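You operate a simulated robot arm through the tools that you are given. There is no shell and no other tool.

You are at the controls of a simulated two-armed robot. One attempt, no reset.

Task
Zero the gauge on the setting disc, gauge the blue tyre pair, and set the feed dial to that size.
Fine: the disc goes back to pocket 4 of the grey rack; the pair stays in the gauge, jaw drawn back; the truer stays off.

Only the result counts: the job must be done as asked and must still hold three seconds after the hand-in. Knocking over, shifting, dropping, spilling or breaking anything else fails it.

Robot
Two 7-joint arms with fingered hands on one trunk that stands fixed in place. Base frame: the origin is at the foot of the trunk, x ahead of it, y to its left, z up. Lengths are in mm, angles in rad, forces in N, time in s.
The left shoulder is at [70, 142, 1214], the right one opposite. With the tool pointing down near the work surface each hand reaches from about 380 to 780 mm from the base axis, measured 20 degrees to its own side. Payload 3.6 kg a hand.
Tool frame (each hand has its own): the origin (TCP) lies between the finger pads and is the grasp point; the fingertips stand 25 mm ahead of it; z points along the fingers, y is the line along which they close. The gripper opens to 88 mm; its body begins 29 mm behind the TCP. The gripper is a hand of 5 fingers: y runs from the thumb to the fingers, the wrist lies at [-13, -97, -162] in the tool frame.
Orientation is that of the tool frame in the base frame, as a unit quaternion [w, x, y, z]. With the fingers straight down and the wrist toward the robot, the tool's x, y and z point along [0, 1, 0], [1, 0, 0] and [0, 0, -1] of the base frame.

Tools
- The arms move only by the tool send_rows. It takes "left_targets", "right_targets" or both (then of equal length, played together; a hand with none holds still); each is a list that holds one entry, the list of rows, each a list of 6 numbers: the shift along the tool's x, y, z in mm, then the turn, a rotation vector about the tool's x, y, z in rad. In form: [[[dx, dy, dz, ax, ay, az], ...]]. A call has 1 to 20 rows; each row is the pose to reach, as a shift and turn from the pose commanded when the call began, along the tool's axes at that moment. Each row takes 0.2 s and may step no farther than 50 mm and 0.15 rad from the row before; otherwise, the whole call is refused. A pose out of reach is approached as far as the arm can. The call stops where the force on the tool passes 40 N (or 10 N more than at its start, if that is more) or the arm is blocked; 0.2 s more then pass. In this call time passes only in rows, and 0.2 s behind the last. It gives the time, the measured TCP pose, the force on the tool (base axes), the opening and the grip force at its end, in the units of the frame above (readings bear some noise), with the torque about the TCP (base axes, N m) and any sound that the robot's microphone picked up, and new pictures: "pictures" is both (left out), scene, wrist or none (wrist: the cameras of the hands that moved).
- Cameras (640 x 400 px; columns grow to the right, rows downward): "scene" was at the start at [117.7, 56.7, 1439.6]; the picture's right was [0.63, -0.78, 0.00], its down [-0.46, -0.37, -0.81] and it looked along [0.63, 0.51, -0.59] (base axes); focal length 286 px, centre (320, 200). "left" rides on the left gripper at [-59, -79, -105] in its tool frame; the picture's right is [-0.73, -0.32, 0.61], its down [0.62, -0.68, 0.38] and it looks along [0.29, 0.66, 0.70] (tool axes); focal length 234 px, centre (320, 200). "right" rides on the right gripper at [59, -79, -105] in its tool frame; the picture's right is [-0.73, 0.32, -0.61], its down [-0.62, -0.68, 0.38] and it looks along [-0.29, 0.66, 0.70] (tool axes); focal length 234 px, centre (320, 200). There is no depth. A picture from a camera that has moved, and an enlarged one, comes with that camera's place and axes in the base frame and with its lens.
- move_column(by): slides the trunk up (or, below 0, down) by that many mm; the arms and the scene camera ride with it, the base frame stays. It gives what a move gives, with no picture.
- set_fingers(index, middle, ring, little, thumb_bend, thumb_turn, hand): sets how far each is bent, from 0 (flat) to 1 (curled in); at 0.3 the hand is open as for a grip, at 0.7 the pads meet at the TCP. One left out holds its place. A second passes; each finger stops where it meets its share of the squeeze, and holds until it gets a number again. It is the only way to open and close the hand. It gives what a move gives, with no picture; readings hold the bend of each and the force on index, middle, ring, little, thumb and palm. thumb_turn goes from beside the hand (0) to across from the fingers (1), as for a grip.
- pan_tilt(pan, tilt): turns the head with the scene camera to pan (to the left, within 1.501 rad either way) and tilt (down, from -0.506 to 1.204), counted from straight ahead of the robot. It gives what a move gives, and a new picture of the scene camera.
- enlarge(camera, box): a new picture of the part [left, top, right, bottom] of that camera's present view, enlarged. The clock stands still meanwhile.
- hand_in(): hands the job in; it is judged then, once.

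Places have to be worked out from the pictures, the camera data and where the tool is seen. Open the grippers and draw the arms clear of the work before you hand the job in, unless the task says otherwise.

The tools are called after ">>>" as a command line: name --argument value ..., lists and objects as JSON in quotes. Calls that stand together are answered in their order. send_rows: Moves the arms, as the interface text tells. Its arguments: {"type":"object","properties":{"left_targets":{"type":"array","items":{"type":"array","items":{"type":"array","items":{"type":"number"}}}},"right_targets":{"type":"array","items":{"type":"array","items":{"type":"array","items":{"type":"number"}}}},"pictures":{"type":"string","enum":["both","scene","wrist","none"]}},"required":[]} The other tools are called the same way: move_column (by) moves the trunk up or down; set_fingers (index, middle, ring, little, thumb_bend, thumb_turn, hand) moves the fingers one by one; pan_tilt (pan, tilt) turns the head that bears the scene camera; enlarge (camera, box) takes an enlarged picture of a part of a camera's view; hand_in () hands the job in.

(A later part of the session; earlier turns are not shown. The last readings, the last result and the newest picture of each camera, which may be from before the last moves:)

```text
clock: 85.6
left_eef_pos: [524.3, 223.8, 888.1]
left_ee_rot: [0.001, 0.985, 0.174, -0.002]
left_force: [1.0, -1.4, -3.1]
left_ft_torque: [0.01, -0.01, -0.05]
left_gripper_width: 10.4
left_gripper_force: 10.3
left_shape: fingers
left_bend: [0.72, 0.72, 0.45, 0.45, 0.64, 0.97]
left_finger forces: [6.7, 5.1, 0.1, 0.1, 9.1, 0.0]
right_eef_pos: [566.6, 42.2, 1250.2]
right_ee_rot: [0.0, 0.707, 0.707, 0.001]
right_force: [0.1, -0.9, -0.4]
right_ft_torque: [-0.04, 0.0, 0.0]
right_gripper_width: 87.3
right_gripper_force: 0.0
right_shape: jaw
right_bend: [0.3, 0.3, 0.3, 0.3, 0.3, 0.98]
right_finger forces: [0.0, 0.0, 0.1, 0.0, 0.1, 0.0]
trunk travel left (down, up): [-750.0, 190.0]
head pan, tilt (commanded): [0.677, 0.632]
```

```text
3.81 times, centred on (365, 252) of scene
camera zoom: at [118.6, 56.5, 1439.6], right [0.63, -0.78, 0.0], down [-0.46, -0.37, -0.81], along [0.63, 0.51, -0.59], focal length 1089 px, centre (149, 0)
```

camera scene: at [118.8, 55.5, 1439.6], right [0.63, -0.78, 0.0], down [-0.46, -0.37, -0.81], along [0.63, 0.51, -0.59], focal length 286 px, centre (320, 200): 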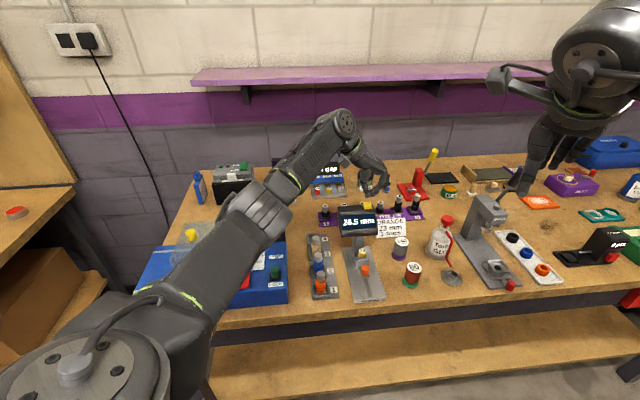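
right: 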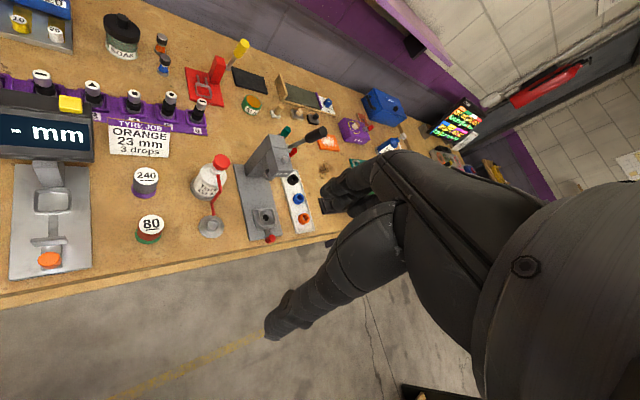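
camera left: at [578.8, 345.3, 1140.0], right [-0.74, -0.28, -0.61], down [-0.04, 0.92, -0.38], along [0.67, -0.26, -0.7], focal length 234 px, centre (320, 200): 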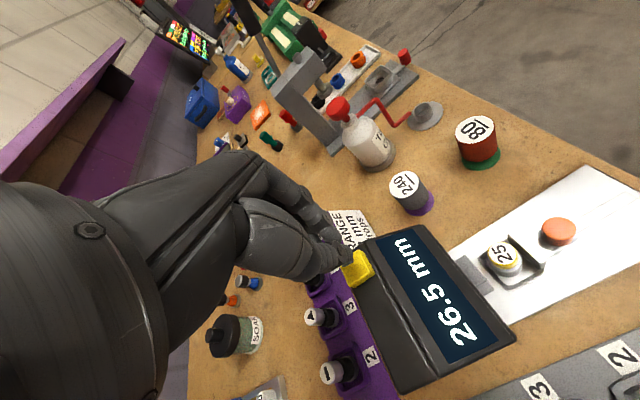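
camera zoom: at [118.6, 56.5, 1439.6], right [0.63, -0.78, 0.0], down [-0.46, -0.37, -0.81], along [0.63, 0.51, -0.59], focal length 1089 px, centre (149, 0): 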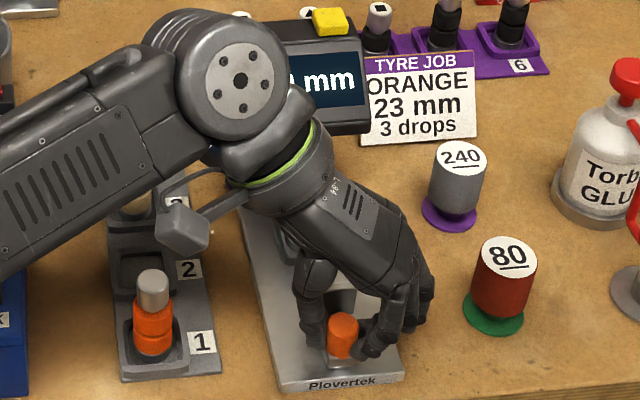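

The jaw is back near its original place; I pull 3 mm more toward its stop, then open and rise.

>>> send_rows --left_targets '[[[-1.4, 0.6, 0, 0, 0, 0], [-2.7, 1.3, 0, 0, 0, 0]]]' --pictures "none"

>>> set_fingers --hand "left" --index 0.45 --middle 0.45 --thumb_bend 0.4

>>> send_rows --left_targets '[[[0, 0, -30, 0, 0, 0], [0, 0, -75, 0, 0, 0], [0, 0, -120, 0, 0, 0], [0, 0, -160, 0, 0, 0]]]' --pictures "both"

>>> enlarge --camera "scene" --box '[290, 190, 410, 310]'

```text
clock: 86.2
left_eef_pos: [523.2, 221.4, 888.2]
left_ee_rot: [0.0, 0.985, 0.174, -0.001]
left_force: [6.3, 1.7, -1.8]
left_ft_torque: [0.07, -0.13, -0.04]
left_gripper_width: 10.5
left_gripper_force: 11.3
left_shape: fingers
left_bend: [0.72, 0.72, 0.45, 0.45, 0.64, 0.97]
left_finger forces: [5.3, 6.7, 0.0, 0.0, 9.7, 0.0]
right_eef_pos: [567.1, 41.9, 1248.8]
right_ee_rot: [0.0, 0.707, 0.707, -0.001]
right_force: [-0.5, 0.0, -0.3]
right_ft_torque: [0.0, 0.01, 0.01]
right_gripper_width: 87.6
right_gripper_force: 0.0
right_shape: jaw
right_bend: [0.3, 0.3, 0.3, 0.3, 0.3, 0.98]
right_finger forces: [0.1, 0.1, 0.0, 0.0, 0.0, 0.1]
trunk travel left (down, up): [-750.0, 190.0]
head pan, tilt (commanded): [0.677, 0.632]
```

```text
clock: 87.2
left_eef_pos: [521.6, 221.0, 889.4]
left_ee_rot: [0.0, 0.985, 0.174, -0.001]
left_force: [0.1, -1.1, 0.6]
left_ft_torque: [0.0, 0.05, -0.02]
left_gripper_width: 57.5
left_gripper_force: 0.1
left_shape: fingers
left_bend: [0.45, 0.45, 0.45, 0.45, 0.4, 0.97]
left_finger forces: [0.1, 0.0, 0.1, 0.0, 0.0, 0.0]
right_eef_pos: [566.3, 42.2, 1250.3]
right_ee_rot: [0.0, 0.707, 0.708, 0.001]
right_force: [1.0, -0.6, -0.2]
right_ft_torque: [-0.01, 0.03, 0.03]
right_gripper_width: 87.6
right_gripper_force: 0.0
right_shape: jaw
right_bend: [0.3, 0.3, 0.3, 0.3, 0.3, 0.98]
right_finger forces: [0.0, 0.1, 0.1, 0.0, 0.0, 0.0]
trunk travel left (down, up): [-750.0, 190.0]
head pan, tilt (commanded): [0.677, 0.632]
```

```text
clock: 88.2
left_eef_pos: [521.9, 220.6, 1050.4]
left_ee_rot: [0.0, 0.985, 0.173, -0.001]
left_force: [0.1, 0.3, -0.3]
left_ft_torque: [-0.02, -0.01, 0.0]
left_gripper_width: 57.5
left_gripper_force: 0.0
left_shape: fingers
left_bend: [0.45, 0.45, 0.45, 0.45, 0.4, 0.97]
left_finger forces: [0.0, 0.1, 0.0, 0.0, 0.0, 0.1]
right_eef_pos: [567.3, 41.1, 1249.6]
right_ee_rot: [-0.001, 0.708, 0.706, 0.002]
right_force: [0.4, 0.0, 0.2]
right_ft_torque: [-0.01, -0.01, 0.03]
right_gripper_width: 87.8
right_gripper_force: 0.1
right_shape: jaw
right_bend: [0.3, 0.3, 0.3, 0.3, 0.3, 0.98]
right_finger forces: [0.1, 0.1, 0.1, 0.1, 0.0, 0.1]
trunk travel left (down, up): [-750.0, 190.0]
head pan, tilt (commanded): [0.677, 0.632]
camera scene: at [117.5, 56.1, 1439.6], right [0.63, -0.78, 0.0], down [-0.46, -0.37, -0.81], along [0.63, 0.51, -0.59], focal length 286 px, centre (320, 200)
camera left: at [440.3, 274.8, 1156.2], right [-0.79, 0.05, -0.61], down [0.35, 0.85, -0.38], along [0.5, -0.52, -0.7], focal length 234 px, centre (320, 200)
```

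scene: 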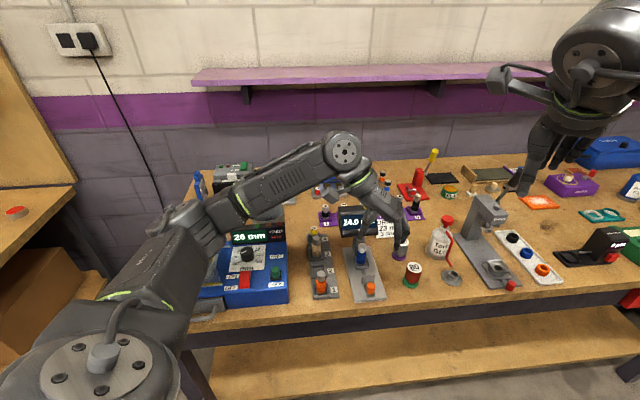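
left: 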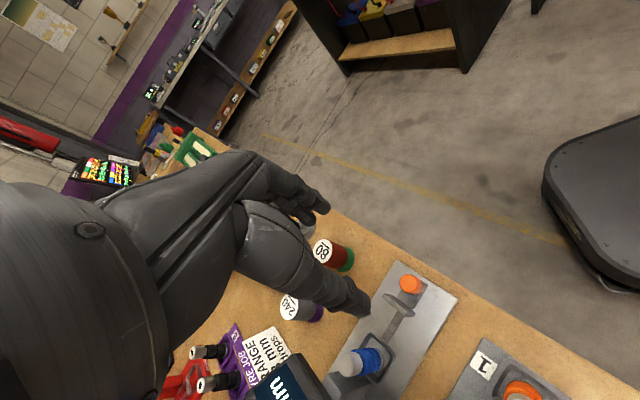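

```text
3.33 times, centred on (350, 250) of scene
camera zoom: at [117.5, 56.1, 1439.6], right [0.63, -0.78, 0.0], down [-0.46, -0.37, -0.81], along [0.63, 0.51, -0.59], focal length 953 px, centre (220, 33)
```

zoom: 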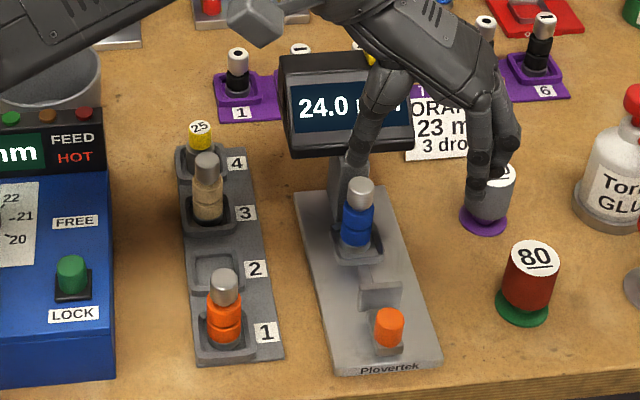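

State check: jaw back, blue pair standing in the nest, disc in pocket 4, reading 24.0 held. Next is the truer; I'll curl ring and little fully to see how compact the hand gets, and look at the truer closely.

>>> set_fingers --hand "left" --ring 1.0 --little 1.0

>>> enlarge --camera "scene" --box '[340, 160, 430, 270]'

>>> enlarge --camera "scene" --box '[180, 220, 300, 310]'

>>> enlarge --camera "right" --box '[0, 0, 250, 250]'

```text
clock: 89.2
left_eef_pos: [522.8, 222.0, 1050.0]
left_ee_rot: [0.0, 0.985, 0.173, 0.0]
left_force: [-0.3, 0.0, 0.7]
left_ft_torque: [0.0, 0.01, -0.02]
left_gripper_width: 57.7
left_gripper_force: 0.0
left_shape: fingers
left_bend: [0.45, 0.45, 1.0, 1.0, 0.4, 0.97]
left_finger forces: [0.1, 0.0, 0.0, 0.0, 0.1, 0.0]
right_eef_pos: [565.0, 42.4, 1249.5]
right_ee_rot: [-0.001, 0.707, 0.707, 0.0]
right_force: [0.6, -0.2, 0.2]
right_ft_torque: [-0.03, 0.02, -0.02]
right_gripper_width: 87.8
right_gripper_force: 0.0
right_shape: jaw
right_bend: [0.3, 0.3, 0.3, 0.3, 0.3, 0.98]
right_finger forces: [0.0, 0.0, 0.0, 0.2, 0.0, 0.0]
trunk travel left (down, up): [-750.0, 190.0]
head pan, tilt (commanded): [0.677, 0.632]
```

```text
3.64 times, centred on (385, 215) of scene
camera zoom: at [117.8, 56.6, 1439.6], right [0.63, -0.78, 0.0], down [-0.46, -0.37, -0.81], along [0.63, 0.51, -0.59], focal length 1040 px, centre (84, 146)
```

zoom: 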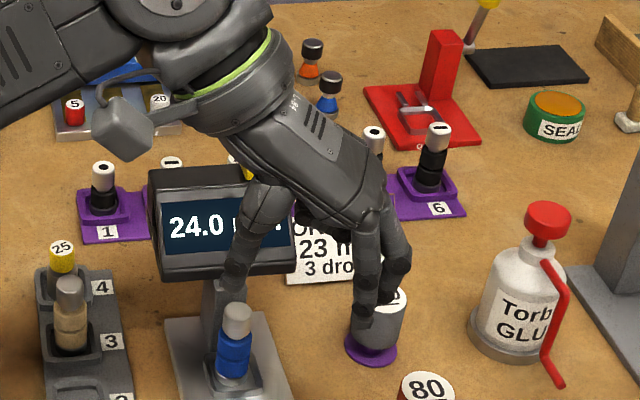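

```text
4.44 times, centred on (240, 265) of scene
camera zoom: at [117.8, 56.6, 1439.6], right [0.63, -0.78, 0.0], down [-0.46, -0.37, -0.81], along [0.63, 0.51, -0.59], focal length 1270 px, centre (676, -89)
```

zoom: 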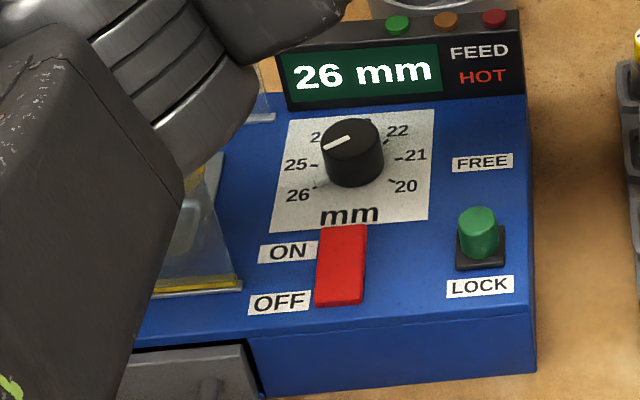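

```text
1.60 times, centred on (125, 125) of right
camera zoom: at [485.4, 99.3, 1354.6], right [0.32, -0.73, 0.61], down [-0.68, -0.62, -0.38], along [0.66, -0.29, -0.7], focal length 375 px, centre (632, 320)
```

zoom: 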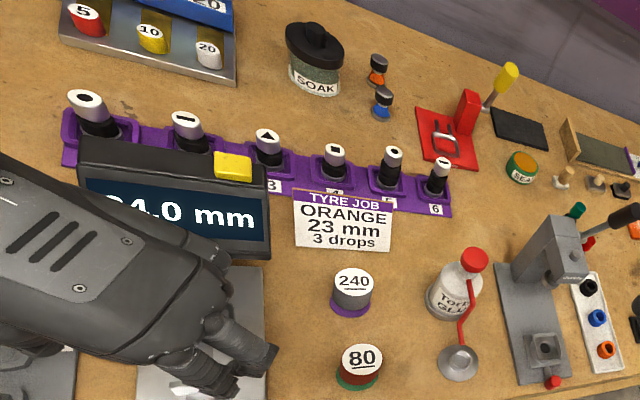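

I'll move the left hand up and over toward the truer, turning it to face forward, to get a clear wrist view of the dial and lock.

>>> send_rows --left_targets '[[[-4.9, -26.4, -12, 0, 0, -0.1358], [-9.8, -52.8, -24, 0, 0, -0.2716], [-14.8, -79.2, -36, 0, 0, -0.4074], [-19.7, -105.6, -45, 0, 0, -0.5432], [-24.6, -132, -50, 0, 0, -0.679], [-29.5, -158.4, -50, 0, 0, -0.8148], [-34.4, -184.8, -50, 0, 0, -0.9506], [-39.4, -211.2, -50, 0, 0, -1.0864], [-44.3, -237.5, -50, 0, 0, -1.222]]]' --pictures "both"

```text
clock: 91.2
left_eef_pos: [398.4, 430.9, 1099.8]
left_ee_rot: [0.001, 0.706, 0.708, 0.0]
left_force: [0.1, 0.3, -0.6]
left_ft_torque: [0.0, -0.03, -0.01]
left_gripper_width: 57.7
left_gripper_force: 0.1
left_shape: fingers
left_bend: [0.45, 0.45, 1.0, 1.0, 0.4, 0.97]
left_finger forces: [0.0, 0.1, 0.1, 0.0, 0.0, 0.0]
right_eef_pos: [564.4, 42.1, 1250.3]
right_ee_rot: [0.001, 0.708, 0.706, 0.002]
right_force: [-0.4, -0.2, 0.2]
right_ft_torque: [0.0, -0.01, 0.0]
right_gripper_width: 87.8
right_gripper_force: 0.0
right_shape: jaw
right_bend: [0.3, 0.3, 0.3, 0.3, 0.3, 0.98]
right_finger forces: [0.0, 0.0, 0.0, 0.0, 0.1, 0.0]
trunk travel left (down, up): [-750.0, 190.0]
head pan, tilt (commanded): [0.677, 0.632]
camera scene: at [116.6, 56.4, 1439.8], right [0.63, -0.78, 0.0], down [-0.46, -0.37, -0.81], along [0.63, 0.51, -0.59], focal length 286 px, centre (320, 200)
camera left: at [321.1, 371.4, 1205.0], right [-0.32, -0.73, -0.61], down [-0.68, 0.62, -0.39], along [0.66, 0.29, -0.7], focal length 234 px, centre (320, 200)
```

scene: 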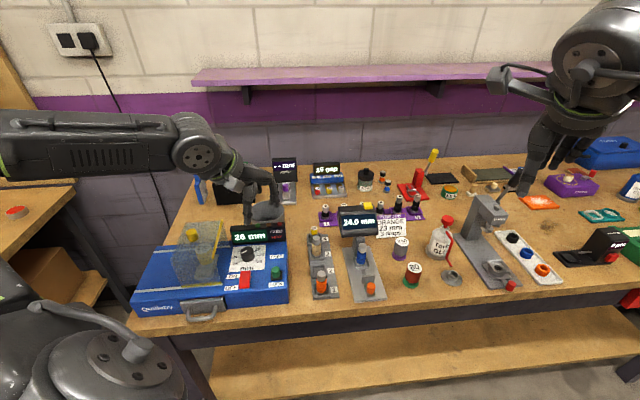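
left: 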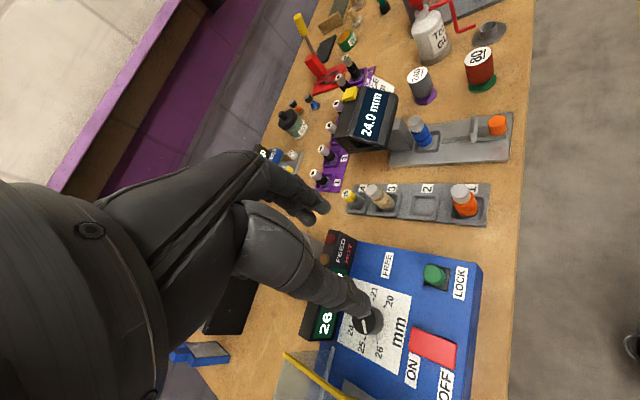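

>>> enlarge --camera "left" --box '[300, 220, 500, 400]'

>>> enlarge --camera "scene" --box '[160, 210, 300, 320]'

>>> enlarge --camera "scene" --box '[225, 225, 290, 295]'

```text
2.22 times, centred on (400, 310) of left
camera zoom: at [321.1, 371.4, 1205.0], right [-0.32, -0.73, -0.61], down [-0.68, 0.62, -0.39], along [0.66, 0.29, -0.7], focal length 520 px, centre (142, -44)
```

zoom: 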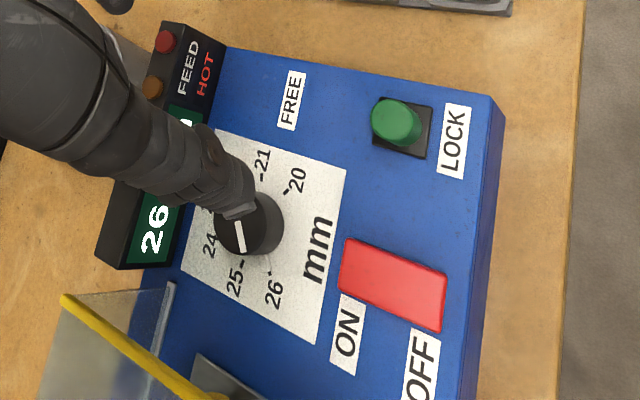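

```text
3.64 times, centred on (230, 265) of scene
camera zoom: at [116.6, 56.4, 1439.8], right [0.63, -0.78, 0.0], down [-0.46, -0.37, -0.81], along [0.63, 0.51, -0.59], focal length 1040 px, centre (647, -36)
```

zoom: 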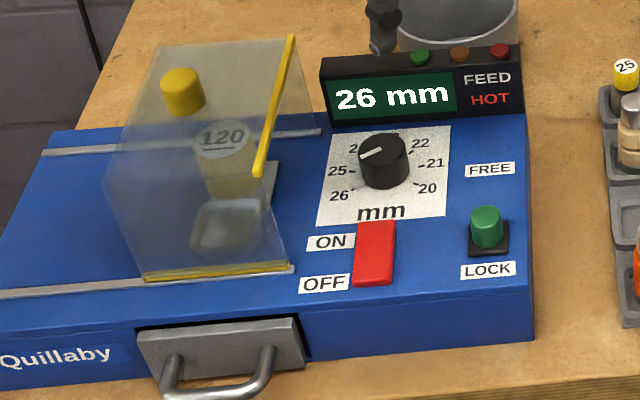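

```text
5.71 times, centred on (258, 260) of scene
camera zoom: at [116.6, 56.4, 1439.8], right [0.63, -0.78, 0.0], down [-0.46, -0.37, -0.81], along [0.63, 0.51, -0.59], focal length 1634 px, centre (677, -143)
```

zoom: 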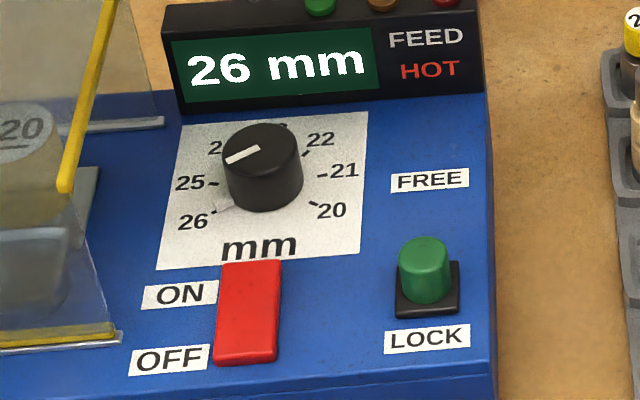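

The dial's pointer is at 26 and the green slider is at LOCK. I move above the lock knob (≈[392,405]) and lower to z≈985 to refine its position and height.

>>> send_rows --left_targets '[[[-13, 0, 38, 0, 0, 0], [-26, 0, 76, 0, 0, 0], [-26, 0, 113, 0, 0, 0]]]' --pictures "none"

>>> enlarge --camera "left" --box '[270, 170, 450, 330]'

>>> enlarge --camera "scene" --box '[220, 210, 310, 300]'

```text
clock: 92.0
left_eef_pos: [402.3, 404.7, 985.1]
left_ee_rot: [0.001, 0.707, 0.707, -0.001]
left_force: [0.7, -0.1, 0.6]
left_ft_torque: [0.02, -0.01, 0.0]
left_gripper_width: 57.9
left_gripper_force: 0.1
left_shape: fingers
left_bend: [0.45, 0.45, 1.0, 1.0, 0.4, 0.97]
left_finger forces: [0.0, 0.0, 0.0, 0.0, 0.0, 0.1]
right_eef_pos: [566.3, 43.1, 1249.7]
right_ee_rot: [0.0, 0.707, 0.707, -0.001]
right_force: [-0.5, 0.0, 1.4]
right_ft_torque: [-0.01, 0.01, -0.01]
right_gripper_width: 87.9
right_gripper_force: 0.0
right_shape: jaw
right_bend: [0.3, 0.3, 0.3, 0.3, 0.3, 0.98]
right_finger forces: [0.0, 0.0, 0.1, 0.0, 0.1, 0.1]
trunk travel left (down, up): [-750.0, 190.0]
head pan, tilt (commanded): [0.677, 0.632]
```

```text
2.50 times, centred on (360, 250) of left
camera zoom: at [324.4, 345.0, 1090.3], right [-0.32, -0.73, -0.61], down [-0.68, 0.62, -0.38], along [0.66, 0.29, -0.7], focal length 585 px, centre (220, 75)
```

zoom: 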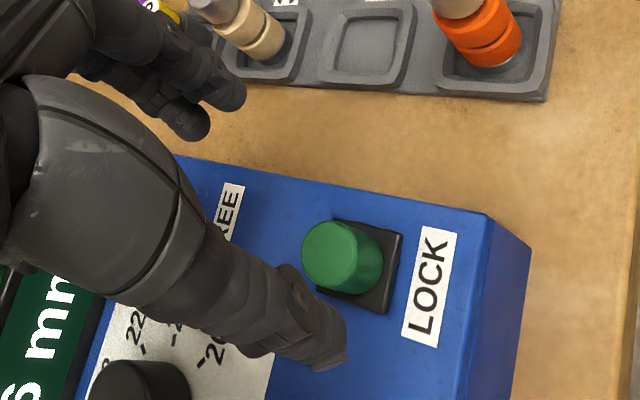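

```text
4.44 times, centred on (265, 255) of scene
camera zoom: at [118.4, 57.5, 1439.6], right [0.63, -0.78, 0.0], down [-0.46, -0.37, -0.81], along [0.63, 0.5, -0.59], focal length 1270 px, centre (564, -44)
```

zoom: 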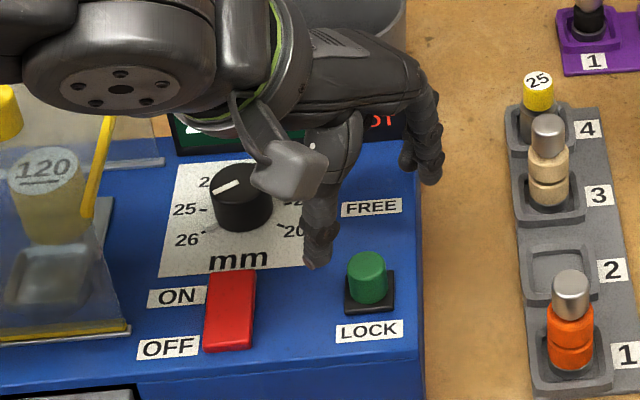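

Two wrist views give the green knob top at about [391,403,934] and the truer's top face at z≈906. I shift −4.5 mm along tool y and lower to z≈938.

>>> send_rows --left_targets '[[[0, -4.5, 16, 0, 0, 0], [0, -4.5, 32, 0, 0, 0], [0, -4.5, 47, 0, 0, 0]]]' --pictures "none"

>>> enlarge --camera "left" --box '[250, 160, 410, 300]'

>>> enlarge --camera "scene" --box '[240, 220, 310, 300]'

```text
clock: 92.8
left_eef_pos: [396.5, 404.6, 938.6]
left_ee_rot: [0.0, 0.706, 0.708, 0.001]
left_force: [0.4, -0.3, -0.4]
left_ft_torque: [-0.01, -0.02, 0.03]
left_gripper_width: 57.7
left_gripper_force: 0.1
left_shape: fingers
left_bend: [0.45, 0.45, 1.0, 1.0, 0.4, 0.97]
left_finger forces: [0.0, 0.1, 0.0, 0.0, 0.0, 0.0]
right_eef_pos: [566.7, 41.9, 1249.1]
right_ee_rot: [-0.001, 0.707, 0.707, 0.0]
right_force: [-0.5, -0.5, 0.5]
right_ft_torque: [0.04, 0.05, -0.01]
right_gripper_width: 87.7
right_gripper_force: 0.0
right_shape: jaw
right_bend: [0.3, 0.3, 0.3, 0.3, 0.3, 0.98]
right_finger forces: [0.0, 0.0, 0.1, 0.1, 0.0, 0.1]
trunk travel left (down, up): [-750.0, 190.0]
head pan, tilt (commanded): [0.677, 0.632]
```

```text
2.86 times, centred on (330, 230) of left
camera zoom: at [318.3, 344.9, 1044.2], right [-0.32, -0.73, -0.61], down [-0.68, 0.62, -0.38], along [0.66, 0.29, -0.7], focal length 669 px, centre (291, 114)
```

zoom: 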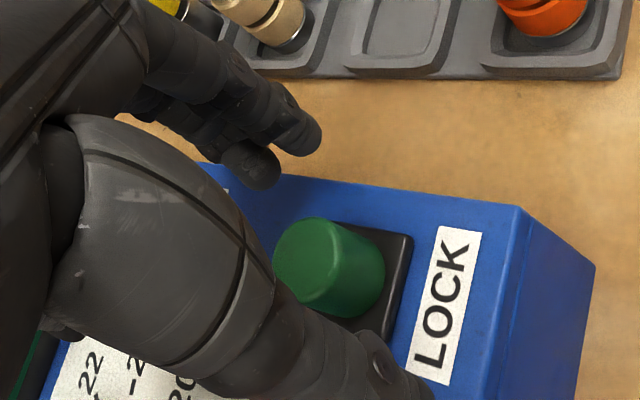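

```text
5.00 times, centred on (275, 260) of scene
camera zoom: at [117.9, 56.7, 1439.6], right [0.63, -0.78, 0.0], down [-0.46, -0.37, -0.81], along [0.63, 0.51, -0.59], focal length 1429 px, centre (545, -100)
```

zoom: 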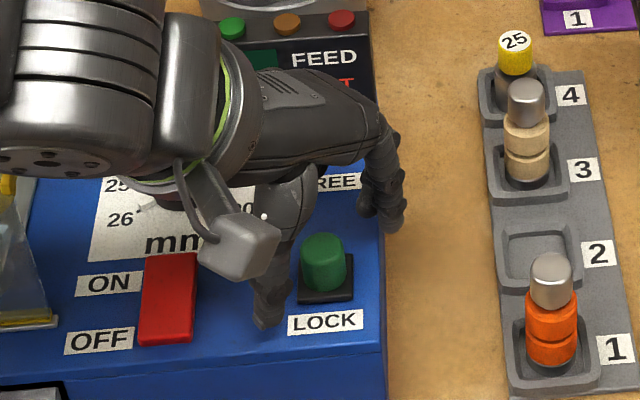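

The knob is between thumb and fingers, slightly toward the thumb. I nudge −2/−3 mm and close the pinch on it.

>>> send_rows --left_targets '[[[-2, -3, 0, 0, 0, 0]]]' --pictures "none"

>>> set_fingers --hand "left" --index 0.72 --middle 0.72 --thumb_bend 0.72

>>> enlarge --camera "left" --box '[250, 160, 410, 300]'

>>> enlarge --camera "scene" --box '[240, 220, 310, 300]'

```text
clock: 93.2
left_eef_pos: [392.0, 402.1, 938.6]
left_ee_rot: [-0.001, 0.707, 0.707, 0.0]
left_force: [-0.5, 0.2, -0.2]
left_ft_torque: [0.01, 0.01, -0.01]
left_gripper_width: 57.9
left_gripper_force: 0.1
left_shape: fingers
left_bend: [0.45, 0.45, 1.0, 1.0, 0.4, 0.97]
left_finger forces: [0.0, 0.0, 0.1, 0.0, 0.1, 0.1]
right_eef_pos: [565.7, 42.0, 1249.9]
right_ee_rot: [-0.001, 0.707, 0.707, 0.001]
right_force: [-0.2, -0.1, -1.3]
right_ft_torque: [-0.04, -0.01, 0.0]
right_gripper_width: 87.6
right_gripper_force: 0.1
right_shape: jaw
right_bend: [0.3, 0.3, 0.3, 0.3, 0.3, 0.98]
right_finger forces: [0.0, 0.0, 0.0, 0.0, 0.0, 0.1]
trunk travel left (down, up): [-750.0, 190.0]
head pan, tilt (commanded): [0.677, 0.632]
```

```text
clock: 94.2
left_eef_pos: [393.7, 400.6, 938.7]
left_ee_rot: [0.0, 0.707, 0.707, -0.001]
left_force: [6.6, -2.7, -3.4]
left_ft_torque: [-0.06, -0.11, -0.05]
left_gripper_width: 0.8
left_gripper_force: 6.0
left_shape: fingers
left_bend: [0.71, 0.64, 1.0, 1.0, 0.69, 0.96]
left_finger forces: [3.7, 6.5, 0.0, 0.1, 2.7, 0.0]
right_eef_pos: [567.7, 41.2, 1249.7]
right_ee_rot: [-0.001, 0.708, 0.707, 0.001]
right_force: [-0.5, 0.6, -0.9]
right_ft_torque: [-0.01, 0.03, 0.0]
right_gripper_width: 87.7
right_gripper_force: 0.1
right_shape: jaw
right_bend: [0.3, 0.3, 0.3, 0.3, 0.3, 0.98]
right_finger forces: [0.1, 0.1, 0.0, 0.0, 0.0, 0.1]
trunk travel left (down, up): [-750.0, 190.0]
head pan, tilt (commanded): [0.677, 0.632]
```

```text
2.86 times, centred on (330, 230) of left
camera zoom: at [315.9, 342.2, 1044.3], right [-0.32, -0.73, -0.61], down [-0.68, 0.62, -0.38], along [0.66, 0.29, -0.7], focal length 669 px, centre (291, 114)
```

zoom: 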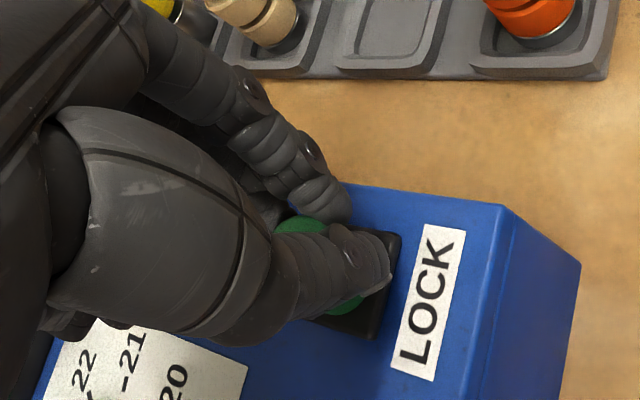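

```text
5.00 times, centred on (275, 260) of scene
camera zoom: at [119.8, 56.4, 1439.5], right [0.63, -0.78, 0.0], down [-0.46, -0.37, -0.81], along [0.63, 0.51, -0.59], focal length 1429 px, centre (545, -100)
```

zoom: 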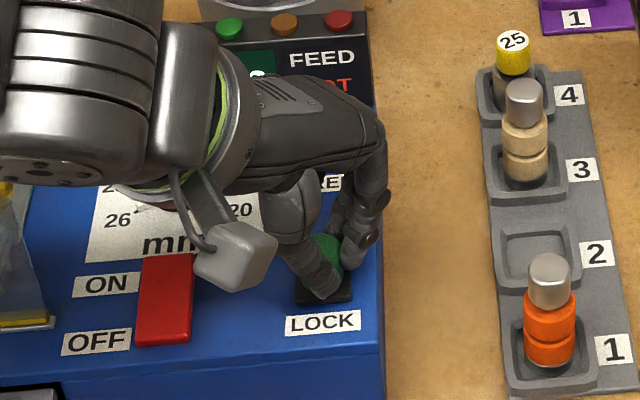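

Thumb and index are on the near side of the green knob, ready to push it toward FREE. I push 10 mm along +a and check.

>>> send_rows --left_targets '[[[2.1, 2.1, 0, 0, 0, 0], [4.3, 4.3, 0, 0, 0, 0], [7.1, 7.1, 0, 0, 0, 0]]]' --pictures "none"

>>> enlarge --camera "scene" --box '[240, 220, 310, 300]'

>>> enlarge --camera "left" --box '[250, 160, 410, 300]'

```text
clock: 95.0
left_eef_pos: [399.6, 408.5, 938.9]
left_ee_rot: [-0.001, 0.707, 0.707, -0.001]
left_force: [5.4, -4.8, -5.4]
left_ft_torque: [-0.09, -0.13, -0.04]
left_gripper_width: 1.8
left_gripper_force: 5.4
left_shape: fingers
left_bend: [0.71, 0.65, 1.0, 1.0, 0.69, 0.96]
left_finger forces: [5.1, 5.0, 0.1, 0.0, 3.1, 0.0]
right_eef_pos: [568.0, 41.6, 1249.5]
right_ee_rot: [-0.001, 0.708, 0.706, 0.001]
right_force: [-1.0, 0.1, -0.9]
right_ft_torque: [0.0, -0.01, 0.01]
right_gripper_width: 87.6
right_gripper_force: 0.0
right_shape: jaw
right_bend: [0.3, 0.3, 0.3, 0.3, 0.3, 0.98]
right_finger forces: [0.0, 0.1, 0.0, 0.0, 0.0, 0.0]
trunk travel left (down, up): [-750.0, 190.0]
head pan, tilt (commanded): [0.677, 0.632]
```

```text
5.00 times, centred on (275, 260) of scene
camera zoom: at [119.6, 56.0, 1439.5], right [0.63, -0.78, 0.0], down [-0.46, -0.37, -0.81], along [0.63, 0.51, -0.59], focal length 1429 px, centre (545, -100)
```

zoom: 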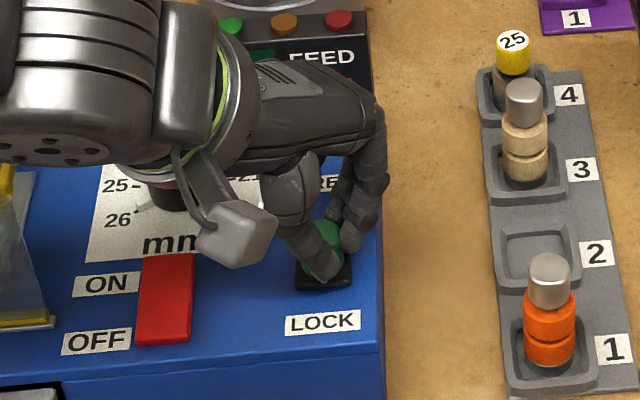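

```text
2.86 times, centred on (330, 230) of left
camera zoom: at [322.4, 348.9, 1044.7], right [-0.32, -0.73, -0.61], down [-0.68, 0.62, -0.38], along [0.66, 0.29, -0.7], focal length 669 px, centre (291, 114)
```

zoom: 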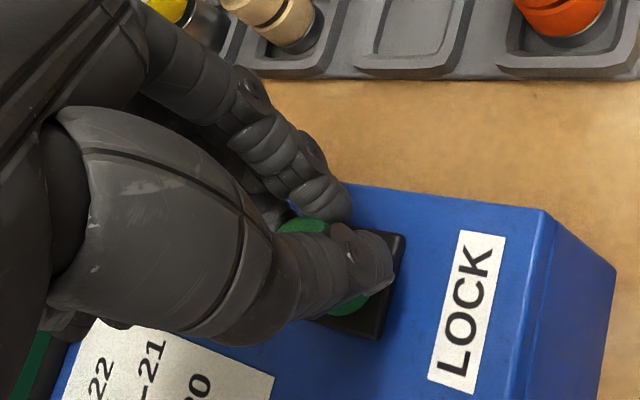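

The slider moves with the push. I continue another 15 mm and then probe for the end stop.

>>> send_rows --left_targets '[[[3.5, 3.5, 0, 0, 0, 0], [7.1, 7.1, 0, 0, 0, 0], [10.6, 10.6, 0, 0, 0, 0]]]' --pictures "none"

>>> send_rows --left_targets '[[[2.1, 2.1, 0, 0, 0, 0], [4.2, 4.2, 0, 0, 0, 0]]]' --pictures "none"

>>> enlarge --camera "scene" --box '[240, 220, 310, 300]'

>>> enlarge --camera "left" --box '[250, 160, 410, 300]'

```text
clock: 95.8
left_eef_pos: [410.2, 418.5, 938.5]
left_ee_rot: [0.0, 0.707, 0.707, 0.002]
left_force: [5.5, -6.3, -3.0]
left_ft_torque: [-0.09, -0.1, -0.02]
left_gripper_width: 1.7
left_gripper_force: 6.4
left_shape: fingers
left_bend: [0.71, 0.65, 1.0, 1.0, 0.69, 0.96]
left_finger forces: [5.1, 5.1, 0.1, 0.0, 3.1, 0.1]
right_eef_pos: [567.0, 41.6, 1248.1]
right_ee_rot: [-0.001, 0.707, 0.707, 0.0]
right_force: [-0.2, -0.5, 0.0]
right_ft_torque: [0.01, -0.01, -0.01]
right_gripper_width: 87.9
right_gripper_force: 0.0
right_shape: jaw
right_bend: [0.3, 0.3, 0.3, 0.3, 0.3, 0.98]
right_finger forces: [0.1, 0.0, 0.0, 0.0, 0.0, 0.0]
trunk travel left (down, up): [-750.0, 190.0]
head pan, tilt (commanded): [0.677, 0.632]
```

```text
clock: 96.4
left_eef_pos: [414.1, 423.1, 938.0]
left_ee_rot: [0.0, 0.707, 0.707, -0.001]
left_force: [4.9, -6.2, -4.7]
left_ft_torque: [-0.13, -0.1, -0.03]
left_gripper_width: 1.7
left_gripper_force: 7.4
left_shape: fingers
left_bend: [0.71, 0.65, 1.0, 1.0, 0.69, 0.96]
left_finger forces: [5.4, 5.1, 0.0, 0.0, 3.0, 0.1]
right_eef_pos: [567.9, 41.3, 1248.6]
right_ee_rot: [-0.001, 0.708, 0.706, 0.001]
right_force: [-0.3, 0.1, -0.1]
right_ft_torque: [0.0, 0.02, -0.05]
right_gripper_width: 87.7
right_gripper_force: 0.0
right_shape: jaw
right_bend: [0.3, 0.3, 0.3, 0.3, 0.3, 0.98]
right_finger forces: [0.0, 0.0, 0.0, 0.0, 0.0, 0.0]
trunk travel left (down, up): [-750.0, 190.0]
head pan, tilt (commanded): [0.677, 0.632]
```

```text
5.00 times, centred on (275, 260) of scene
camera zoom: at [119.7, 55.6, 1439.5], right [0.63, -0.78, 0.0], down [-0.46, -0.37, -0.81], along [0.63, 0.51, -0.59], focal length 1429 px, centre (545, -100)
```

zoom: 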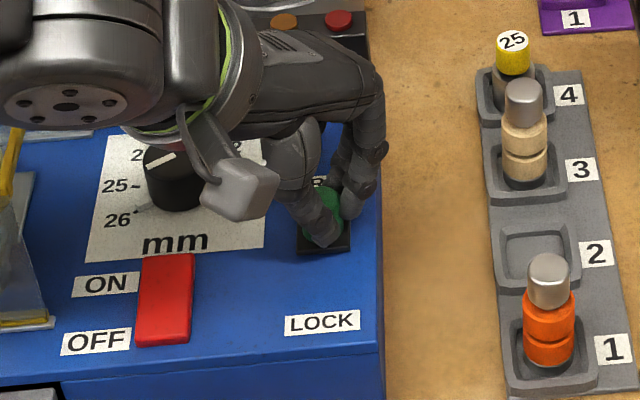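

```text
2.86 times, centred on (330, 230) of left
camera zoom: at [336.9, 363.3, 1044.5], right [-0.32, -0.73, -0.61], down [-0.68, 0.62, -0.38], along [0.66, 0.29, -0.7], focal length 669 px, centre (291, 114)
```

zoom: 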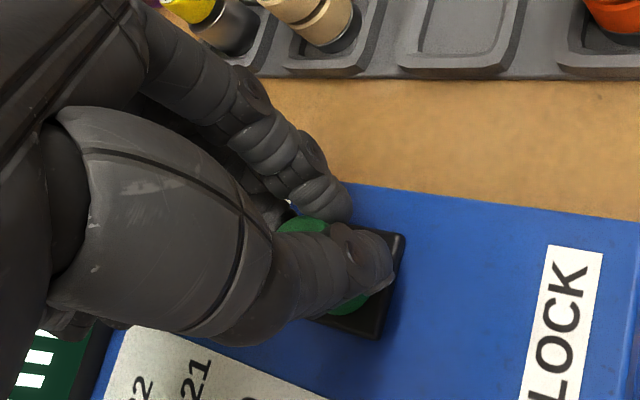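

About 30 mm so far with no stop yet. I continue in small steps until resistance or a click.

>>> send_rows --left_targets '[[[1.4, 1.4, 0, 0, 0, 0], [2.8, 2.8, 0, 0, 0, 0]]]' --pictures "none"

>>> send_rows --left_targets '[[[1.4, 1.4, 0, 0, 0, 0], [2.8, 2.8, 0, 0, 0, 0]]]' --pictures "none"

>>> enlarge --camera "scene" --box '[240, 220, 310, 300]'

>>> enlarge --camera "left" --box '[250, 160, 410, 300]'

```text
clock: 97.0
left_eef_pos: [417.0, 425.1, 939.7]
left_ee_rot: [-0.001, 0.707, 0.707, -0.001]
left_force: [4.7, -5.2, -4.4]
left_ft_torque: [-0.1, -0.08, -0.03]
left_gripper_width: 1.5
left_gripper_force: 6.8
left_shape: fingers
left_bend: [0.71, 0.65, 1.0, 1.0, 0.69, 0.96]
left_finger forces: [5.1, 5.0, 0.0, 0.0, 3.1, 0.1]
right_eef_pos: [567.9, 40.8, 1249.4]
right_ee_rot: [-0.001, 0.707, 0.707, 0.0]
right_force: [0.9, -0.1, 0.2]
right_ft_torque: [-0.03, -0.02, 0.01]
right_gripper_width: 87.6
right_gripper_force: 0.0
right_shape: jaw
right_bend: [0.3, 0.3, 0.3, 0.3, 0.3, 0.98]
right_finger forces: [0.0, 0.0, 0.0, 0.1, 0.1, 0.1]
trunk travel left (down, up): [-750.0, 190.0]
head pan, tilt (commanded): [0.677, 0.632]
```

```text
clock: 97.6
left_eef_pos: [419.5, 427.8, 938.5]
left_ee_rot: [0.0, 0.707, 0.707, 0.0]
left_force: [5.3, -4.8, -3.0]
left_ft_torque: [-0.13, -0.11, 0.0]
left_gripper_width: 1.5
left_gripper_force: 6.8
left_shape: fingers
left_bend: [0.71, 0.65, 1.0, 1.0, 0.69, 0.96]
left_finger forces: [5.1, 5.5, 0.1, 0.0, 3.0, 0.0]
right_eef_pos: [568.6, 41.5, 1249.1]
right_ee_rot: [0.0, 0.708, 0.706, 0.0]
right_force: [0.2, -0.6, -0.3]
right_ft_torque: [0.03, 0.0, 0.01]
right_gripper_width: 87.8
right_gripper_force: 0.0
right_shape: jaw
right_bend: [0.3, 0.3, 0.3, 0.3, 0.3, 0.98]
right_finger forces: [0.0, 0.0, 0.0, 0.0, 0.1, 0.0]
trunk travel left (down, up): [-750.0, 190.0]
head pan, tilt (commanded): [0.677, 0.632]
```

```text
5.00 times, centred on (275, 260) of scene
camera zoom: at [119.7, 56.0, 1439.5], right [0.63, -0.78, 0.0], down [-0.46, -0.37, -0.81], along [0.63, 0.51, -0.59], focal length 1429 px, centre (545, -100)
```

zoom: 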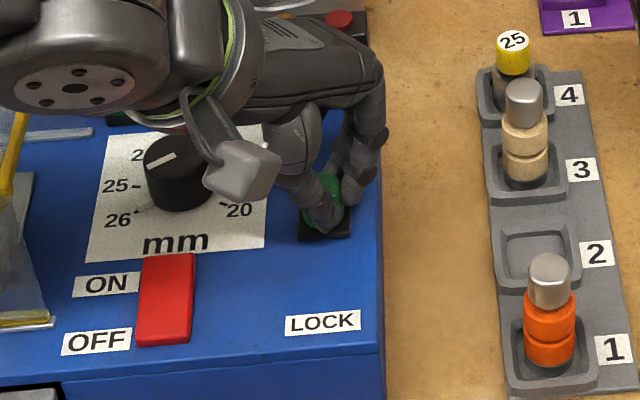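

```text
2.86 times, centred on (330, 230) of left
camera zoom: at [343.2, 369.6, 1044.5], right [-0.32, -0.73, -0.61], down [-0.68, 0.62, -0.38], along [0.66, 0.29, -0.7], focal length 669 px, centre (291, 114)
```

zoom: 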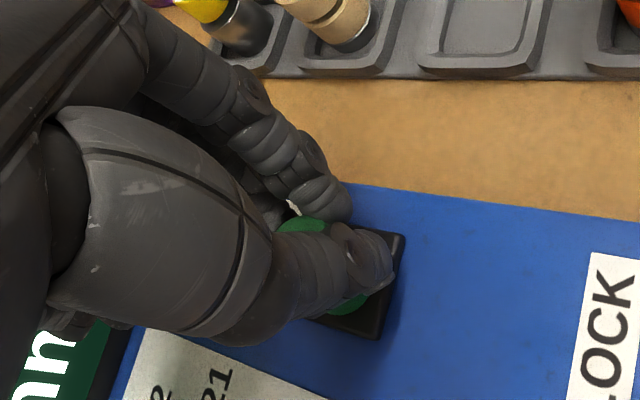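

>>> send_rows --left_targets '[[[1.4, 1.4, 0, 0, 0, 0], [2.8, 2.8, 0, 0, 0, 0]]]' --pictures "none"

>>> send_rows --left_targets '[[[1.4, 1.4, 0, 0, 0, 0], [2.8, 2.8, 0, 0, 0, 0]]]' --pictures "none"

>>> enlarge --camera "scene" --box '[240, 220, 310, 300]'

>>> enlarge --camera "left" --box '[250, 160, 410, 300]'

```text
clock: 98.2
left_eef_pos: [422.3, 430.9, 938.6]
left_ee_rot: [-0.001, 0.707, 0.707, -0.001]
left_force: [3.9, -7.2, -2.9]
left_ft_torque: [-0.1, -0.05, -0.06]
left_gripper_width: 1.8
left_gripper_force: 7.2
left_shape: fingers
left_bend: [0.71, 0.65, 1.0, 1.0, 0.69, 0.96]
left_finger forces: [5.9, 4.6, 0.0, 0.0, 3.8, 0.0]
right_eef_pos: [567.8, 39.4, 1249.9]
right_ee_rot: [0.0, 0.708, 0.706, 0.001]
right_force: [0.4, -0.9, 0.1]
right_ft_torque: [0.03, 0.01, 0.01]
right_gripper_width: 87.6
right_gripper_force: 0.0
right_shape: jaw
right_bend: [0.3, 0.3, 0.3, 0.3, 0.3, 0.98]
right_finger forces: [0.1, 0.1, 0.0, 0.0, 0.0, 0.0]
trunk travel left (down, up): [-750.0, 190.0]
head pan, tilt (commanded): [0.677, 0.632]
```

```text
clock: 98.8
left_eef_pos: [425.4, 433.5, 938.9]
left_ee_rot: [0.0, 0.707, 0.707, 0.0]
left_force: [1.7, -9.6, -2.1]
left_ft_torque: [-0.22, 0.01, -0.05]
left_gripper_width: 3.5
left_gripper_force: 6.6
left_shape: fingers
left_bend: [0.71, 0.67, 1.0, 1.0, 0.68, 0.95]
left_finger forces: [4.7, 2.6, 0.0, 0.1, 6.1, 0.0]
right_eef_pos: [567.7, 40.2, 1249.6]
right_ee_rot: [-0.001, 0.707, 0.707, 0.001]
right_force: [-1.1, -1.0, 0.1]
right_ft_torque: [-0.02, -0.01, 0.02]
right_gripper_width: 87.6
right_gripper_force: 0.0
right_shape: jaw
right_bend: [0.3, 0.3, 0.3, 0.3, 0.3, 0.98]
right_finger forces: [0.0, 0.0, 0.0, 0.0, 0.0, 0.1]
trunk travel left (down, up): [-750.0, 190.0]
head pan, tilt (commanded): [0.677, 0.632]
```

```text
5.00 times, centred on (275, 260) of scene
camera zoom: at [118.3, 54.6, 1439.7], right [0.63, -0.78, 0.0], down [-0.46, -0.37, -0.81], along [0.63, 0.51, -0.59], focal length 1429 px, centre (545, -100)
```

zoom: 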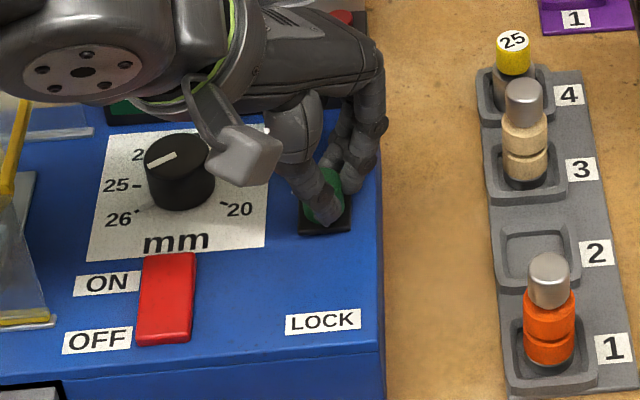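

```text
2.86 times, centred on (330, 230) of left
camera zoom: at [347.8, 374.0, 1044.9], right [-0.32, -0.73, -0.61], down [-0.68, 0.62, -0.38], along [0.66, 0.29, -0.7], focal length 669 px, centre (291, 114)
```

zoom: 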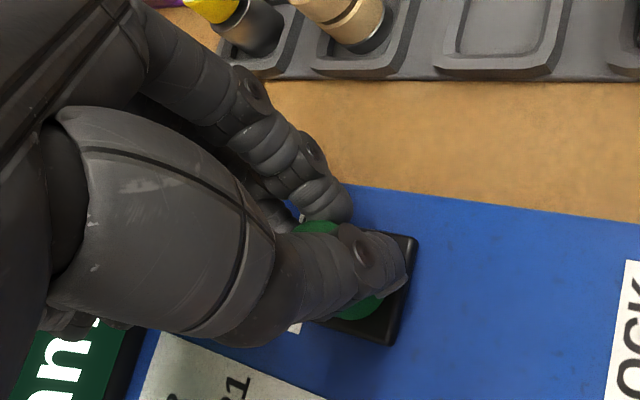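

Force rises (~6 N more) — the slider is at its FREE stop. I open the hand and rise to inspect.

>>> set_fingers --hand "left" --index 0.45 --middle 0.45 --thumb_bend 0.38

>>> send_rows --left_targets '[[[0, 0, -25, 0, 0, 0], [0, 0, -70, 0, 0, 0], [0, 0, -115, 0, 0, 0], [-30, -25, -130, 0, 0, 0]]]' --pictures "none"

>>> enlarge --camera "scene" --box '[200, 215, 310, 305]'

>>> enlarge --camera "left" --box '[250, 180, 480, 400]'

```text
clock: 99.8
left_eef_pos: [424.8, 434.5, 938.7]
left_ee_rot: [0.0, 0.707, 0.707, 0.0]
left_force: [-0.7, 0.2, -0.5]
left_ft_torque: [0.0, 0.01, 0.04]
left_gripper_width: 60.0
left_gripper_force: 0.1
left_shape: fingers
left_bend: [0.45, 0.45, 1.0, 1.0, 0.38, 0.97]
left_finger forces: [0.0, 0.0, 0.0, 0.1, 0.1, 0.0]
right_eef_pos: [564.8, 42.9, 1249.6]
right_ee_rot: [-0.001, 0.708, 0.707, 0.0]
right_force: [0.8, -0.7, -1.1]
right_ft_torque: [0.01, -0.04, -0.02]
right_gripper_width: 87.9
right_gripper_force: 0.1
right_shape: jaw
right_bend: [0.3, 0.3, 0.3, 0.3, 0.3, 0.98]
right_finger forces: [0.0, 0.1, 0.0, 0.0, 0.0, 0.0]
trunk travel left (down, up): [-750.0, 190.0]
head pan, tilt (commanded): [0.677, 0.632]
```

```text
clock: 100.8
left_eef_pos: [400.0, 403.8, 1072.3]
left_ee_rot: [0.0, 0.708, 0.707, 0.001]
left_force: [0.5, -1.3, -0.2]
left_ft_torque: [0.01, 0.0, -0.01]
left_gripper_width: 59.8
left_gripper_force: 0.1
left_shape: fingers
left_bend: [0.45, 0.45, 1.0, 1.0, 0.38, 0.97]
left_finger forces: [0.0, 0.0, 0.0, 0.0, 0.0, 0.1]
right_eef_pos: [565.1, 40.3, 1250.8]
right_ee_rot: [0.0, 0.708, 0.706, 0.001]
right_force: [0.7, 0.8, -0.2]
right_ft_torque: [0.01, 0.01, 0.04]
right_gripper_width: 87.7
right_gripper_force: 0.0
right_shape: jaw
right_bend: [0.3, 0.3, 0.3, 0.3, 0.3, 0.98]
right_finger forces: [0.0, 0.0, 0.1, 0.0, 0.0, 0.1]
trunk travel left (down, up): [-750.0, 190.0]
head pan, tilt (commanded): [0.677, 0.632]
```

```text
4.44 times, centred on (255, 260) of scene
camera zoom: at [116.2, 55.1, 1439.8], right [0.63, -0.78, 0.0], down [-0.46, -0.37, -0.81], along [0.63, 0.51, -0.59], focal length 1270 px, centre (609, -67)
```

zoom: 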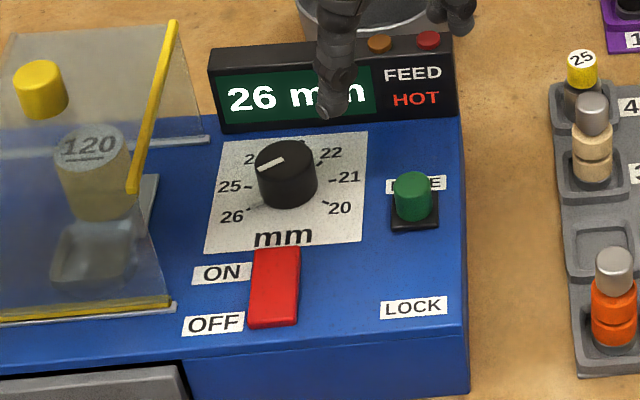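

```text
1.82 times, centred on (365, 290) of left
camera zoom: at [321.9, 344.0, 1177.6], right [-0.32, -0.73, -0.61], down [-0.68, 0.62, -0.38], along [0.66, 0.29, -0.7], focal length 426 px, centre (238, 36)
```

zoom: 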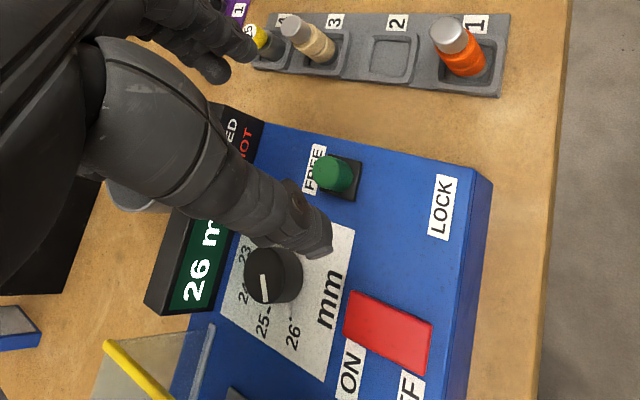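

The slider now sits at FREE. I move above the feed dial (≈[385,499]) and lower to z≈1000 to measure it closely.

>>> send_rows --left_targets '[[[32, -3, 0, 0, 0, 0], [64, -6, 0, 0, 0, 0], [95, -8.7, 20, 0, 0, 0], [95, -8.7, 65, 0, 0, 0]]]' --pictures "none"

>>> enlarge --camera "scene" --box '[200, 195, 310, 305]'

>>> enlarge --camera "left" --box '[270, 170, 450, 330]'

```text
clock: 101.8
left_eef_pos: [391.0, 501.3, 1002.2]
left_ee_rot: [0.0, 0.707, 0.707, 0.0]
left_force: [0.5, 0.2, 0.1]
left_ft_torque: [0.0, 0.0, -0.05]
left_gripper_width: 59.9
left_gripper_force: 0.1
left_shape: fingers
left_bend: [0.45, 0.45, 1.0, 1.0, 0.38, 0.97]
left_finger forces: [0.0, 0.0, 0.1, 0.0, 0.0, 0.1]
right_eef_pos: [566.7, 42.7, 1248.8]
right_ee_rot: [0.0, 0.707, 0.707, 0.0]
right_force: [-0.2, 0.3, -0.1]
right_ft_torque: [-0.02, 0.01, -0.02]
right_gripper_width: 87.8
right_gripper_force: 0.0
right_shape: jaw
right_bend: [0.3, 0.3, 0.3, 0.3, 0.3, 0.98]
right_finger forces: [0.0, 0.0, 0.0, 0.0, 0.1, 0.1]
trunk travel left (down, up): [-750.0, 190.0]
head pan, tilt (commanded): [0.677, 0.632]
```

```text
3.64 times, centred on (255, 250) of scene
camera zoom: at [118.9, 57.6, 1439.5], right [0.63, -0.78, 0.0], down [-0.46, -0.37, -0.81], along [0.63, 0.5, -0.59], focal length 1040 px, centre (556, 18)
```

zoom: 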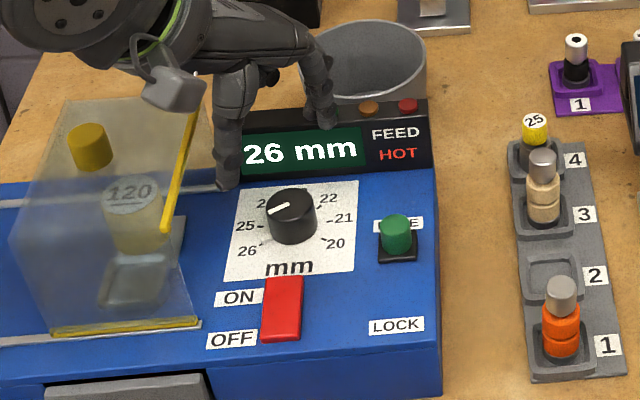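

```text
2.50 times, centred on (360, 250) of left
camera zoom: at [313.2, 441.1, 1108.0], right [-0.32, -0.73, -0.61], down [-0.68, 0.62, -0.38], along [0.66, 0.29, -0.7], focal length 585 px, centre (220, 75)
```

zoom: 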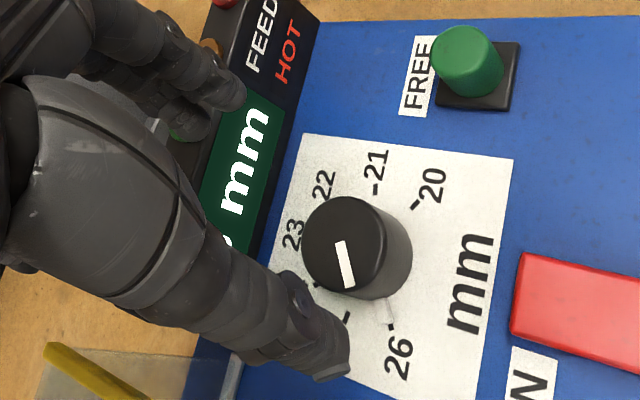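

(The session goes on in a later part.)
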